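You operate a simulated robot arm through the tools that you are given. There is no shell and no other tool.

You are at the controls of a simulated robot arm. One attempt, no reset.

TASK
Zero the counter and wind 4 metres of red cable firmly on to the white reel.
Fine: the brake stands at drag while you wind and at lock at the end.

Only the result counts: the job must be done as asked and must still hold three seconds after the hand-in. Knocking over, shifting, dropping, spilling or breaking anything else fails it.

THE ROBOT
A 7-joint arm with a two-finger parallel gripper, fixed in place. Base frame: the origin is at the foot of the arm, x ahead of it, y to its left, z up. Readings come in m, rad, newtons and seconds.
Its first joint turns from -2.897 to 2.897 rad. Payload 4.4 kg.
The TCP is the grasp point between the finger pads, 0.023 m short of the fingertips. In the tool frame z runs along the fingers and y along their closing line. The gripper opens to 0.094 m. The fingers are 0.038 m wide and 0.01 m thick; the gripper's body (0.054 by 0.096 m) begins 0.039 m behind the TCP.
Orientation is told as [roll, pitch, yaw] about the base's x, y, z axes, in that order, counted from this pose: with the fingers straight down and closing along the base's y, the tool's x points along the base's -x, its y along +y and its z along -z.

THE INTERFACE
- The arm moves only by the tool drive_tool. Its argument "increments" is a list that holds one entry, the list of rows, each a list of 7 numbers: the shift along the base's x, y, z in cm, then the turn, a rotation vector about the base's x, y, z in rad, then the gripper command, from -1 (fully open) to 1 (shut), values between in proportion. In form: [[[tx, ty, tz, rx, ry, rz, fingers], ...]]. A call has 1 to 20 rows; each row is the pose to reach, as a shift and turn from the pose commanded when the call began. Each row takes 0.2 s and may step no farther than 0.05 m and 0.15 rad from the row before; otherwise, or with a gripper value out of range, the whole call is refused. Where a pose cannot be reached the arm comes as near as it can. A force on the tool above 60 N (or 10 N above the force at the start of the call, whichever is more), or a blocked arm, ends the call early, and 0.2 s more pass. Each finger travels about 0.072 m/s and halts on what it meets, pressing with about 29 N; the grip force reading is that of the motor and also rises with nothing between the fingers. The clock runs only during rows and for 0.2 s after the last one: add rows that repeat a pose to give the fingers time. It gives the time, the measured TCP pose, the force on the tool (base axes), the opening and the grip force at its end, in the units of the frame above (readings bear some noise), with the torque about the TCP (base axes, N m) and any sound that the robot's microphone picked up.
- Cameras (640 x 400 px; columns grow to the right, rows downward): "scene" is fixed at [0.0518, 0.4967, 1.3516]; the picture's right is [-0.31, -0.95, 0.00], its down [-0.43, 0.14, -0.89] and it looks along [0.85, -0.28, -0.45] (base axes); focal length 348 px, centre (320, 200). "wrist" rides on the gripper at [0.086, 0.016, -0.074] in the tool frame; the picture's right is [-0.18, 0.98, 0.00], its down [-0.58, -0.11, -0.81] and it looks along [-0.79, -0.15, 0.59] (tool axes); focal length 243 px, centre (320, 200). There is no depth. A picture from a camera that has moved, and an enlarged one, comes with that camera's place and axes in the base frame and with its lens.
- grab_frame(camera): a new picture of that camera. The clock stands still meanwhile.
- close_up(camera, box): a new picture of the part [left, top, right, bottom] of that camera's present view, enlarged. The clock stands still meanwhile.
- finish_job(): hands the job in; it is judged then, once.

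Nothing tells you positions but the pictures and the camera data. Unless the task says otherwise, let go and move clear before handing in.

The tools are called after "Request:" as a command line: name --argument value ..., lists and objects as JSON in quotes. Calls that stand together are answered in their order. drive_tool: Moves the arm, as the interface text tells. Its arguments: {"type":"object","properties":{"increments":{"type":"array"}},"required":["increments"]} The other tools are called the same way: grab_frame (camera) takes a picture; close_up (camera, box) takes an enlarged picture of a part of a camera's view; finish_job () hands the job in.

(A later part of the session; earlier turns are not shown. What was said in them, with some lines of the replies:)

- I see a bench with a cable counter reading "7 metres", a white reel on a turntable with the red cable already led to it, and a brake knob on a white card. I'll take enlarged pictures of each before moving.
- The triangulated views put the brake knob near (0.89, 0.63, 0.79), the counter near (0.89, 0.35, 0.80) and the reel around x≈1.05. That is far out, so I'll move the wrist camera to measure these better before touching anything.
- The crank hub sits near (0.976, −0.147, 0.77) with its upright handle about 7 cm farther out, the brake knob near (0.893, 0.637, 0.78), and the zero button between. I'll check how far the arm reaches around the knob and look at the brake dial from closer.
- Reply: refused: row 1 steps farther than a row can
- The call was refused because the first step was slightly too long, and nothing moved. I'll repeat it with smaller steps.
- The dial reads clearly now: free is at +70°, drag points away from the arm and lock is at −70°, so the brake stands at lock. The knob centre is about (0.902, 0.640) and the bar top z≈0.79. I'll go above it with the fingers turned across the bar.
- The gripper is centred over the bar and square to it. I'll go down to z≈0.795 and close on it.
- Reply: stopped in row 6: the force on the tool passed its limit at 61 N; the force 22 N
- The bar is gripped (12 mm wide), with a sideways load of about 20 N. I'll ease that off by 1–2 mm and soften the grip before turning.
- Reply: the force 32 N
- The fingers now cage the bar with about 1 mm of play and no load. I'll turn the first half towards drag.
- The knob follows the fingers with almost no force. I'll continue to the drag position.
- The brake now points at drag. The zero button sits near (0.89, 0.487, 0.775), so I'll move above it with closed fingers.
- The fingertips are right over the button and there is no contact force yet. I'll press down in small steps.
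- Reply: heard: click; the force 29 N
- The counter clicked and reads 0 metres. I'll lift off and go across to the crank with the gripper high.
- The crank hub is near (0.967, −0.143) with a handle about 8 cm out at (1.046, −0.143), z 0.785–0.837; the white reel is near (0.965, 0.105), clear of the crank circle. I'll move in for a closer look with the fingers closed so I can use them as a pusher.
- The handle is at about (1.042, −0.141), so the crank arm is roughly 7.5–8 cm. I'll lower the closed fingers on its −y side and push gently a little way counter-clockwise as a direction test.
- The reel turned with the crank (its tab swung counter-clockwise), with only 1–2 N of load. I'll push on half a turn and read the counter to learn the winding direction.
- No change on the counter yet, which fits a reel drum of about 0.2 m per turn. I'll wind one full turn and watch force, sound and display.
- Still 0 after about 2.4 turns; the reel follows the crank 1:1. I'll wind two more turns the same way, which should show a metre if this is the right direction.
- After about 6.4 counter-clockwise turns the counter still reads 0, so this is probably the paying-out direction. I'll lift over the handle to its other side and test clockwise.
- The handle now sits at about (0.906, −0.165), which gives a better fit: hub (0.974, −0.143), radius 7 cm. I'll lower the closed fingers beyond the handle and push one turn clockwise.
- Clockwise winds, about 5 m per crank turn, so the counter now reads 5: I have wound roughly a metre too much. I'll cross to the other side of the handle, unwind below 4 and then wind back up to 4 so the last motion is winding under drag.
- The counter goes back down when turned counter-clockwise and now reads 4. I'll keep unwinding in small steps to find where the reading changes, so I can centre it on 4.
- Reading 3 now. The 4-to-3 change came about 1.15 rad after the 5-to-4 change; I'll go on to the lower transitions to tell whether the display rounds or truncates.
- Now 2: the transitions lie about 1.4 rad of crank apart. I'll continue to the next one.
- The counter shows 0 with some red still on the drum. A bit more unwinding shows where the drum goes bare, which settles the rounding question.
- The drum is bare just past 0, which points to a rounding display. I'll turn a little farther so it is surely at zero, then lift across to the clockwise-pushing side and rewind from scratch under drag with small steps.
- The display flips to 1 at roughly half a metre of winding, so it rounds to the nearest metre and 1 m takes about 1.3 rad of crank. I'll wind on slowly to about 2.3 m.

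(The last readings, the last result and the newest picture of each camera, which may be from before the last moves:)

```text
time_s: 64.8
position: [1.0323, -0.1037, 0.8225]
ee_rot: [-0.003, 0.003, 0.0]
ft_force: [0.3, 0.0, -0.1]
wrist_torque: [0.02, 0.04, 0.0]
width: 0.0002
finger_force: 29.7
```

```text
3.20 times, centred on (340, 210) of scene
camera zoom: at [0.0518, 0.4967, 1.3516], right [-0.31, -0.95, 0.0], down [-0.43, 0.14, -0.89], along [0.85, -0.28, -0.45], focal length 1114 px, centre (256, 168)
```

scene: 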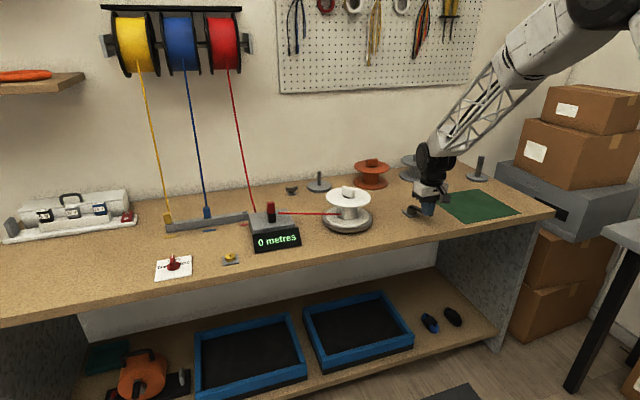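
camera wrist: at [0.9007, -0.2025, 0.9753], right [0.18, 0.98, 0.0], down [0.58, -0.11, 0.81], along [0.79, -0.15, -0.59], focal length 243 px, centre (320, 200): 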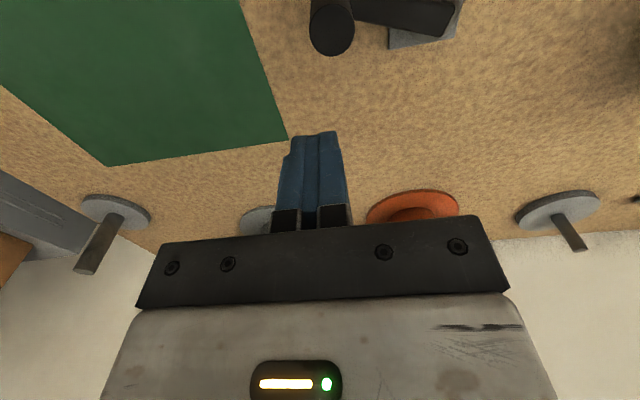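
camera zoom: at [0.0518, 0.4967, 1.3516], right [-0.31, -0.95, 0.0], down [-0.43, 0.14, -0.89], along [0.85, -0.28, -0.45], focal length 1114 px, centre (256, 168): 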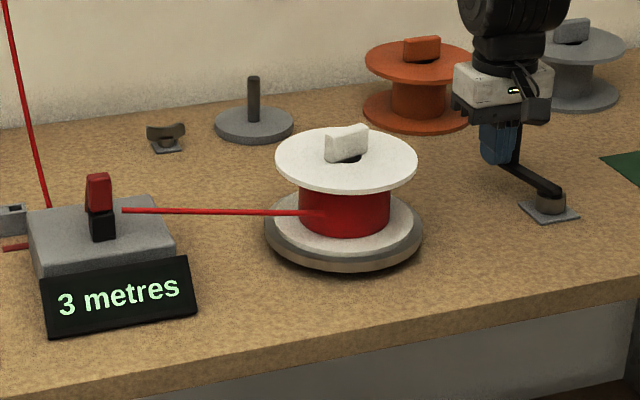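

Request:
drive_tool --increments '[[[0.68, -1.25, 0, 0, 0, 0, 1]]]'

Request:
close_up --camera "scene" --box '[240, 160, 440, 260]'

```text
time_s: 65.2
position: [1.0391, -0.1132, 0.8231]
ee_rot: [-0.002, -0.002, 0.001]
ft_force: [0.5, 2.7, 0.5]
wrist_torque: [0.01, 0.02, 0.0]
width: 0.0001
finger_force: 28.9
```

```text
3.20 times, centred on (340, 210) of scene
camera zoom: at [0.0518, 0.4967, 1.3516], right [-0.31, -0.95, 0.0], down [-0.43, 0.14, -0.89], along [0.85, -0.28, -0.45], focal length 1114 px, centre (256, 168)
```

zoom: 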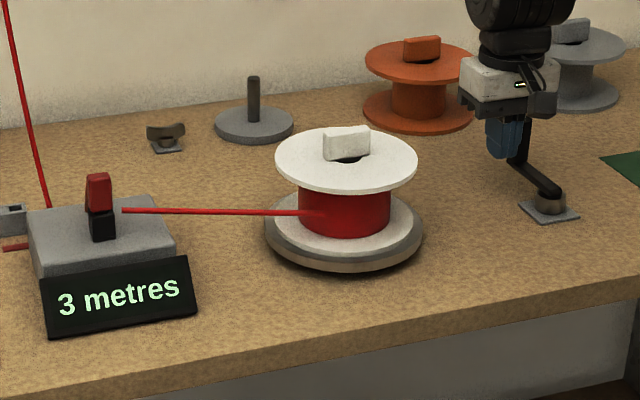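

Request:
drive_tool --increments '[[[0.42, -1.35, 0, 0, 0, 0, 1]]]'

Request:
close_up --camera "scene" --box '[240, 160, 440, 260]'

```text
time_s: 65.6
position: [1.0403, -0.1291, 0.8228]
ee_rot: [-0.001, 0.001, 0.0]
ft_force: [-0.4, 0.4, -0.9]
wrist_torque: [0.03, -0.04, -0.04]
width: 0.0005
finger_force: 28.6
```

```text
3.20 times, centred on (340, 210) of scene
camera zoom: at [0.0518, 0.4967, 1.3516], right [-0.31, -0.95, 0.0], down [-0.43, 0.14, -0.89], along [0.85, -0.28, -0.45], focal length 1114 px, centre (256, 168)
```

zoom: 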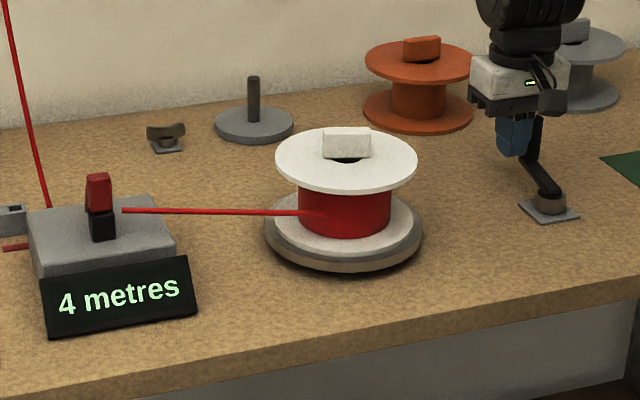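

It just turned to 4 (about 3.5 m). I'll add roughly another half metre of winding to sit at the middle of the 4, slowing down at the end.

Request:
drive_tool --increments '[[[0.14, -1.0, 0, 0, 0, 0, 1], [0.1, -1.9, 0, 0, 0, 0, 1], [0.0, -2.6, 0, 0, 0, 0, 1], [-0.1, -3.1, 0, 0, 0, 0, 1], [-0.15, -3.4, 0, 0, 0, 0, 1]]]'

Request:
close_up --camera "scene" --box '[240, 160, 440, 260]'

Request:
grab_frame --camera "wrist"

```text
time_s: 66.8
position: [1.0397, -0.1611, 0.8234]
ee_rot: [-0.001, 0.001, 0.001]
ft_force: [0.2, 1.2, -1.0]
wrist_torque: [0.02, 0.02, -0.01]
width: 0.0002
finger_force: 28.8
```

```text
3.20 times, centred on (340, 210) of scene
camera zoom: at [0.0518, 0.4967, 1.3516], right [-0.31, -0.95, 0.0], down [-0.43, 0.14, -0.89], along [0.85, -0.28, -0.45], focal length 1114 px, centre (256, 168)
```

zoom: 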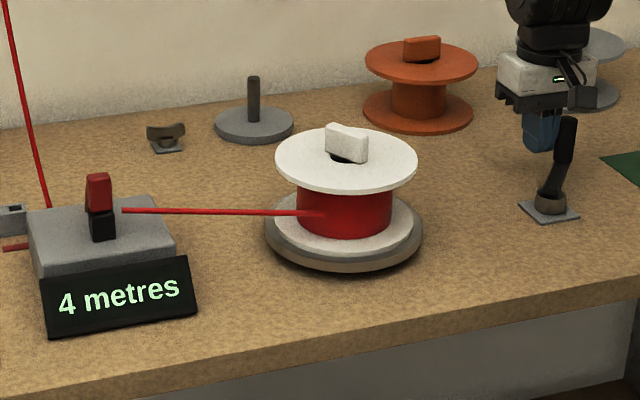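

```text
taken
camera wrist: at [0.9549, -0.146, 0.8974], right [0.18, 0.98, 0.0], down [0.58, -0.11, 0.81], along [0.79, -0.15, -0.59], focal length 243 px, centre (320, 200)
```

wrist: 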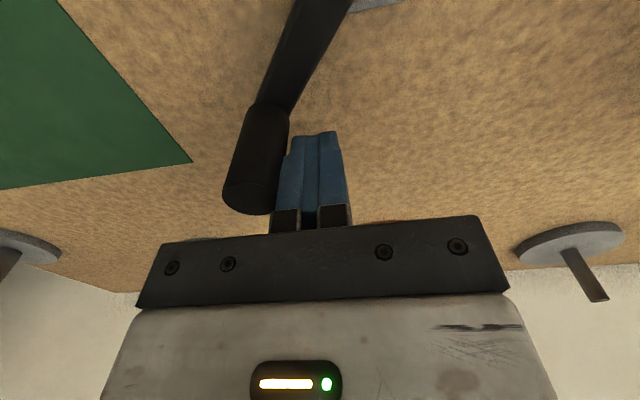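

The counter reads 4 and my crank angle estimate puts it at about 4.0 m. I'll back the fingers off, lift clear and travel back to the brake.

Request:
drive_tool --increments '[[[0, 1.2, 0, 0, 0, 0, 1], [0, 1.2, 4, 0, 0, 0, 1], [0, 1.2, 8, 0, 0, 0, 1], [-3, 1.2, 12, 0, 0, 0, 1], [-6.5, 1.2, 15, 0, 0, 0, 1], [-10.5, 1.2, 16, 0, 0, 0, 1], [-14.5, 1.2, 16, 0, 0, 0, 1], [-18.2, 1.2, 16, 0, 0, 0, 0.5]]]'

Request:
close_up --camera "scene" --box '[240, 160, 440, 260]'

Request:
drive_tool --increments '[[[0, 4.5, 0, 0, 0, 0, 0], [0, 9, 0, 0, 0, 0, 0], [0, 13.5, 0, 0, 0, 0, 0], [0, 18, 0, 0, 0, 0, 0], [0, 22.5, 0, 0, 0, 0, 0], [0, 27, 0, 0, 0, 0, 0], [0, 31.5, 0, 0, 0, 0, -0.3], [0, 36, 0, 0, 0, 0, -0.5], [0, 40.5, 0, 0, 0, 0, -0.5], [0, 45, 0, 0, 0, 0, -0.5], [0, 49.5, 0, 0, 0, 0, -0.5], [0, 54, 0, 0, 0, 0, -0.5], [0, 58.5, 0, 0, 0, 0, -0.5], [0, 63, 0, 0, 0, 0, -0.5], [0, 67.5, 0, 0, 0, 0, -0.5], [0, 72, 0, 0, 0, 0, -0.5], [0, 76.5, -1, 0, 0, 0, -0.5], [0, 79.1, -3, 0, 0, 0, -0.5], [0, 79.1, -5.5, 0, 0, 0, -0.5], [0, 79.1, -5.5, 0, 0, 0, -0.5]]]'

Request:
grab_frame --camera "wrist"

Request:
grab_frame --camera "scene"

```text
time_s: 68.6
position: [0.8567, -0.1493, 0.9843]
ee_rot: [-0.002, 0.0, 0.0]
ft_force: [0.1, 0.5, -0.9]
wrist_torque: [-0.03, 0.04, -0.05]
width: 0.0232
finger_force: 0.0
```

```text
3.20 times, centred on (340, 210) of scene
camera zoom: at [0.0518, 0.4967, 1.3516], right [-0.31, -0.95, 0.0], down [-0.43, 0.14, -0.89], along [0.85, -0.28, -0.45], focal length 1114 px, centre (256, 168)
```

zoom: 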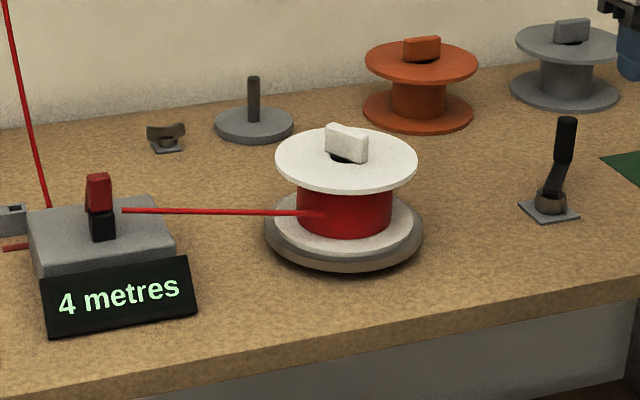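

```text
time_s: 72.8
position: [0.8577, 0.6399, 0.9248]
ee_rot: [-0.002, -0.001, -0.001]
ft_force: [-0.1, 0.5, -0.4]
wrist_torque: [0.02, 0.03, 0.02]
width: 0.0706
finger_force: 0.2
```

```text
taken
camera wrist: at [0.7726, 0.6565, 1.0005], right [0.18, 0.98, 0.0], down [0.58, -0.11, 0.81], along [0.79, -0.15, -0.59], focal length 243 px, centre (320, 200)
```

wrist: 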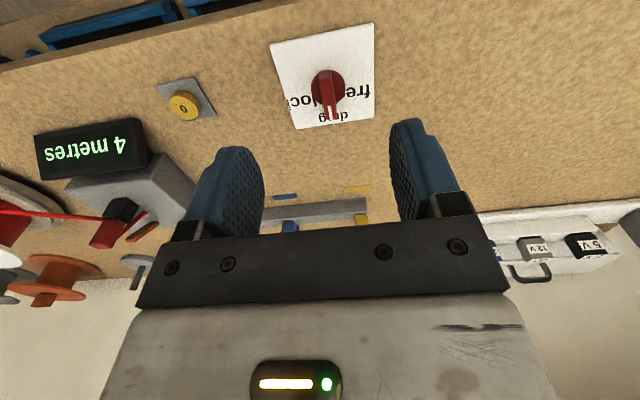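

```text
taken
```

scene: 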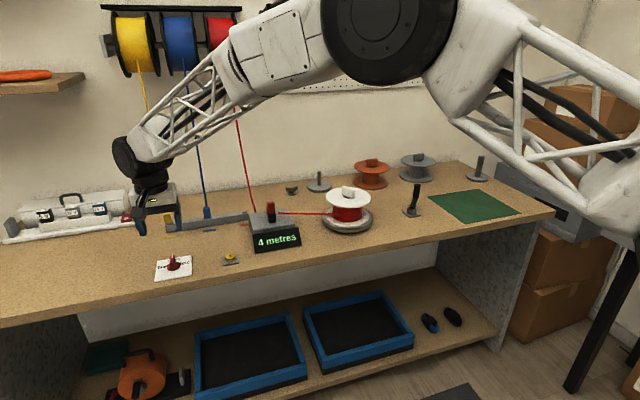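

The counter still reads 4 and the brake is still at drag. I'll lower over the knob with the fingers across the bar and close to the same loose cage as before.

Request:
drive_tool --increments '[[[2, 0.25, -3, 0, 0, 0, -0.5], [3.9, 0.25, -6, 0, 0, 0, -0.5], [3.9, 0.25, -9, 0, 0, 0, -0.5], [3.9, 0.25, -11.5, 0, 0, 0, -0.5], [3.9, 0.25, -13.2, 0, 0, 0, -0.5], [3.9, 0.25, -13.2, 0, 0, 0, -0.5]]]'

Request:
grab_frame --camera "wrist"

```text
time_s: 74.2
position: [0.8993, 0.6431, 0.7957]
ee_rot: [-0.002, -0.003, 0.0]
ft_force: [0.0, -0.8, 0.2]
wrist_torque: [0.01, 0.01, 0.0]
width: 0.0706
finger_force: 0.0
```

```text
taken
camera wrist: at [0.813, 0.6589, 0.8698], right [0.18, 0.98, 0.0], down [0.58, -0.11, 0.81], along [0.79, -0.15, -0.59], focal length 243 px, centre (320, 200)
```

wrist: 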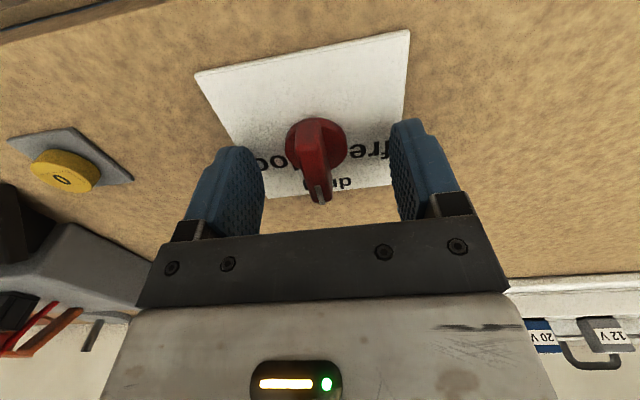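

Request:
drive_tool --increments '[[[0, -0.05, 0, 0, 0, 0, 0], [0, -0.05, 0, 0, 0, 0, 0.4], [0, -0.05, 0, 0, 0, 0, 0.65], [0, -0.05, 0, 0, 0, 0, 0.67], [0, -0.05, 0, 0, 0, 0, 0.67]]]'

Request:
grab_frame --camera "wrist"

```text
time_s: 75.4
position: [0.8989, 0.6424, 0.7959]
ee_rot: [-0.001, 0.0, 0.0]
ft_force: [0.3, -1.6, -0.6]
wrist_torque: [-0.01, 0.04, 0.0]
width: 0.0163
finger_force: 1.2
```

```text
taken
camera wrist: at [0.8128, 0.6586, 0.8701], right [0.18, 0.98, 0.0], down [0.58, -0.11, 0.81], along [0.79, -0.15, -0.59], focal length 243 px, centre (320, 200)
```

wrist: 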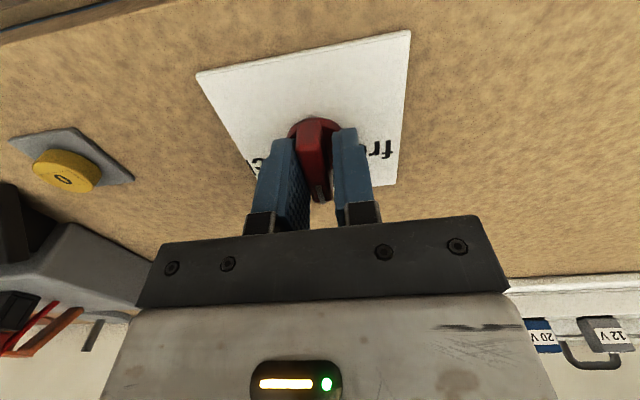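

Request:
drive_tool --increments '[[[0, 0, 0, 0, 0, -0.13, 0.67], [0, 0, 0, 0, 0, -0.26, 0.67], [0, 0, 0, 0, 0, -0.39, 0.67], [0, 0, 0, 0, 0, -0.52, 0.67], [0, 0, 0, 0, 0, -0.65, 0.67], [0, 0.03, 0, 0, 0, -0.78, 0.67], [0, 0.06, 0, 0, 0, -0.91, 0.67], [0, 0.09, 0, 0, 0, -1.04, 0.67], [0, 0.1, 0, 0, 0, -1.15, 0.67], [0, 0.1, 0, 0, 0, -1.24, 0.67], [0, 0.1, 0, 0, 0, -1.27, 0.67]]]'

Request:
grab_frame --camera "wrist"

```text
time_s: 77.8
position: [0.8969, 0.6424, 0.7949]
ee_rot: [-0.003, 0.0, -1.271]
ft_force: [0.5, 0.2, 1.0]
wrist_torque: [0.02, -0.04, 0.07]
width: 0.0162
finger_force: 0.4
```

```text
taken
camera wrist: at [0.8891, 0.7305, 0.8704], right [0.99, 0.11, 0.0], down [0.07, -0.59, 0.81], along [0.09, -0.8, -0.59], focal length 243 px, centre (320, 200)
```

wrist: 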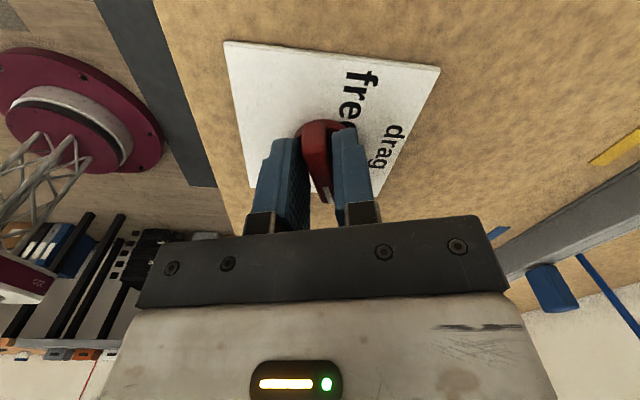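

The knob has turned with the fingers to about the lock angle. I'll open, lift straight up and check the pointer.

Request:
drive_tool --increments '[[[0, 0, 0, 0, 0, 0.02, 0.3], [0, 0, 0, 0, 0, 0.02, -0.1], [0, 0, 0, 0, 0, 0.02, -0.4], [0, 0, 2, 0, 0, 0.02, -0.5], [0, 0, 5, 0, 0, 0.02, -0.5], [0, 0, 9, 0, 0, 0.02, -0.5], [-3, 0, 12, 0, 0, 0.02, -0.5], [-6, 0, 14, 0, 0, 0.02, -0.5]]]'

Request:
grab_frame --camera "wrist"

Request:
close_up --camera "scene" --box '[140, 240, 220, 290]'

Request:
grab_frame --camera "scene"

```text
time_s: 79.6
position: [0.8375, 0.6425, 0.9359]
ee_rot: [-0.003, -0.002, -1.25]
ft_force: [-0.4, -0.2, -1.4]
wrist_torque: [-0.03, 0.02, -0.01]
width: 0.0705
finger_force: 0.0
```

```text
taken
camera wrist: at [0.827, 0.7306, 1.0106], right [0.99, 0.13, 0.0], down [0.08, -0.58, 0.81], along [0.11, -0.8, -0.59], focal length 243 px, centre (320, 200)
```

wrist: 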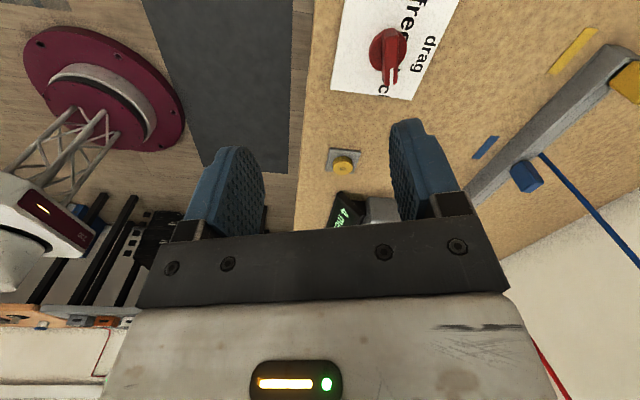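

```text
8.00 times, centred on (180, 265) of scene
camera zoom: at [0.0518, 0.4967, 1.3516], right [-0.31, -0.95, 0.0], down [-0.43, 0.14, -0.89], along [0.85, -0.28, -0.45], focal length 2784 px, centre (1440, -320)
```

zoom: 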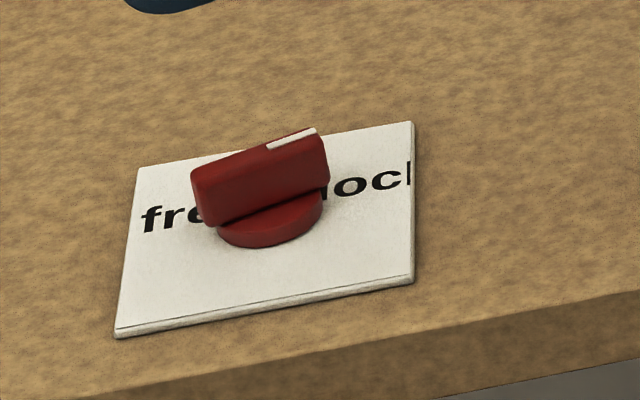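

```text
taken
```

scene: 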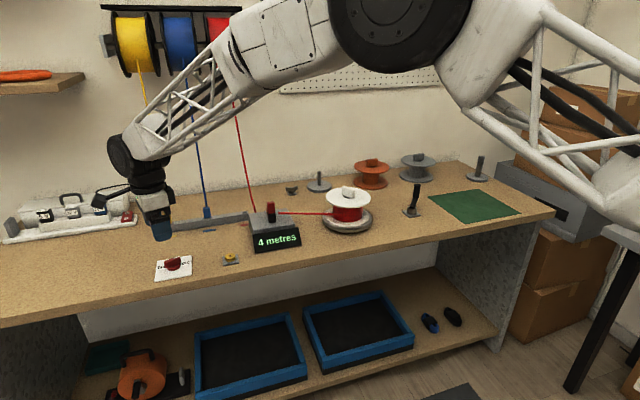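

The brake pointer is back exactly where it stood at lock, the counter reads 4 metres, the red coil is on the white reel, and nothing else has moved. I'll raise the arm a bit farther clear and take a last look.

Request:
drive_tool --increments '[[[-3, 0, 3, 0, 0, 0, -0.5], [-6, 0, 6, 0, 0, 0, -0.5], [-6, 0, 6, 0, 0, 0, -0.5]]]'

Request:
close_up --camera "scene" --box '[140, 160, 460, 300]'

```text
time_s: 80.4
position: [0.78, 0.6439, 0.9943]
ee_rot: [-0.002, -0.001, -1.251]
ft_force: [0.6, -1.1, -0.6]
wrist_torque: [-0.02, -0.01, -0.01]
width: 0.0707
finger_force: 0.0
```

```text
2.00 times, centred on (300, 230) of scene
camera zoom: at [0.0518, 0.4967, 1.3516], right [-0.31, -0.95, 0.0], down [-0.43, 0.14, -0.89], along [0.85, -0.28, -0.45], focal length 696 px, centre (360, 140)
```

zoom: 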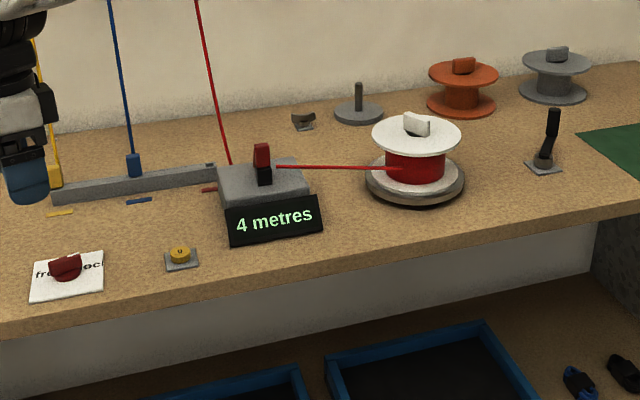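

The counter reads 4 metres, the brake is at lock, the cable is on the white reel and the arm is clear. I'm handing in.

Request:
finish_job

```text
The job is handed in.
```

I zeroed the counter and wound about 4 metres of red cable onto the white reel. The brake was at drag throughout and is back at lock. The job is handed in, but no verdict came back.

- **Overshoot:** the first try at winding ran to 5 metres. I unwound until the drum was bare and the counter read 0, then wound all of it again in one direction.
- **Length:** the counter shows whole metres and appears to round, so "4 metres" covers roughly 3.5 to 4.5. I stopped near the middle; from the crank angle I put it at about 4.0.
- **Firmness:** I judged this only by the brake being at drag while winding. I did not test the coil itself.
- **Surroundings:** in the last pictures nothing else on the bench had moved, and the arm was clear with the gripper empty.
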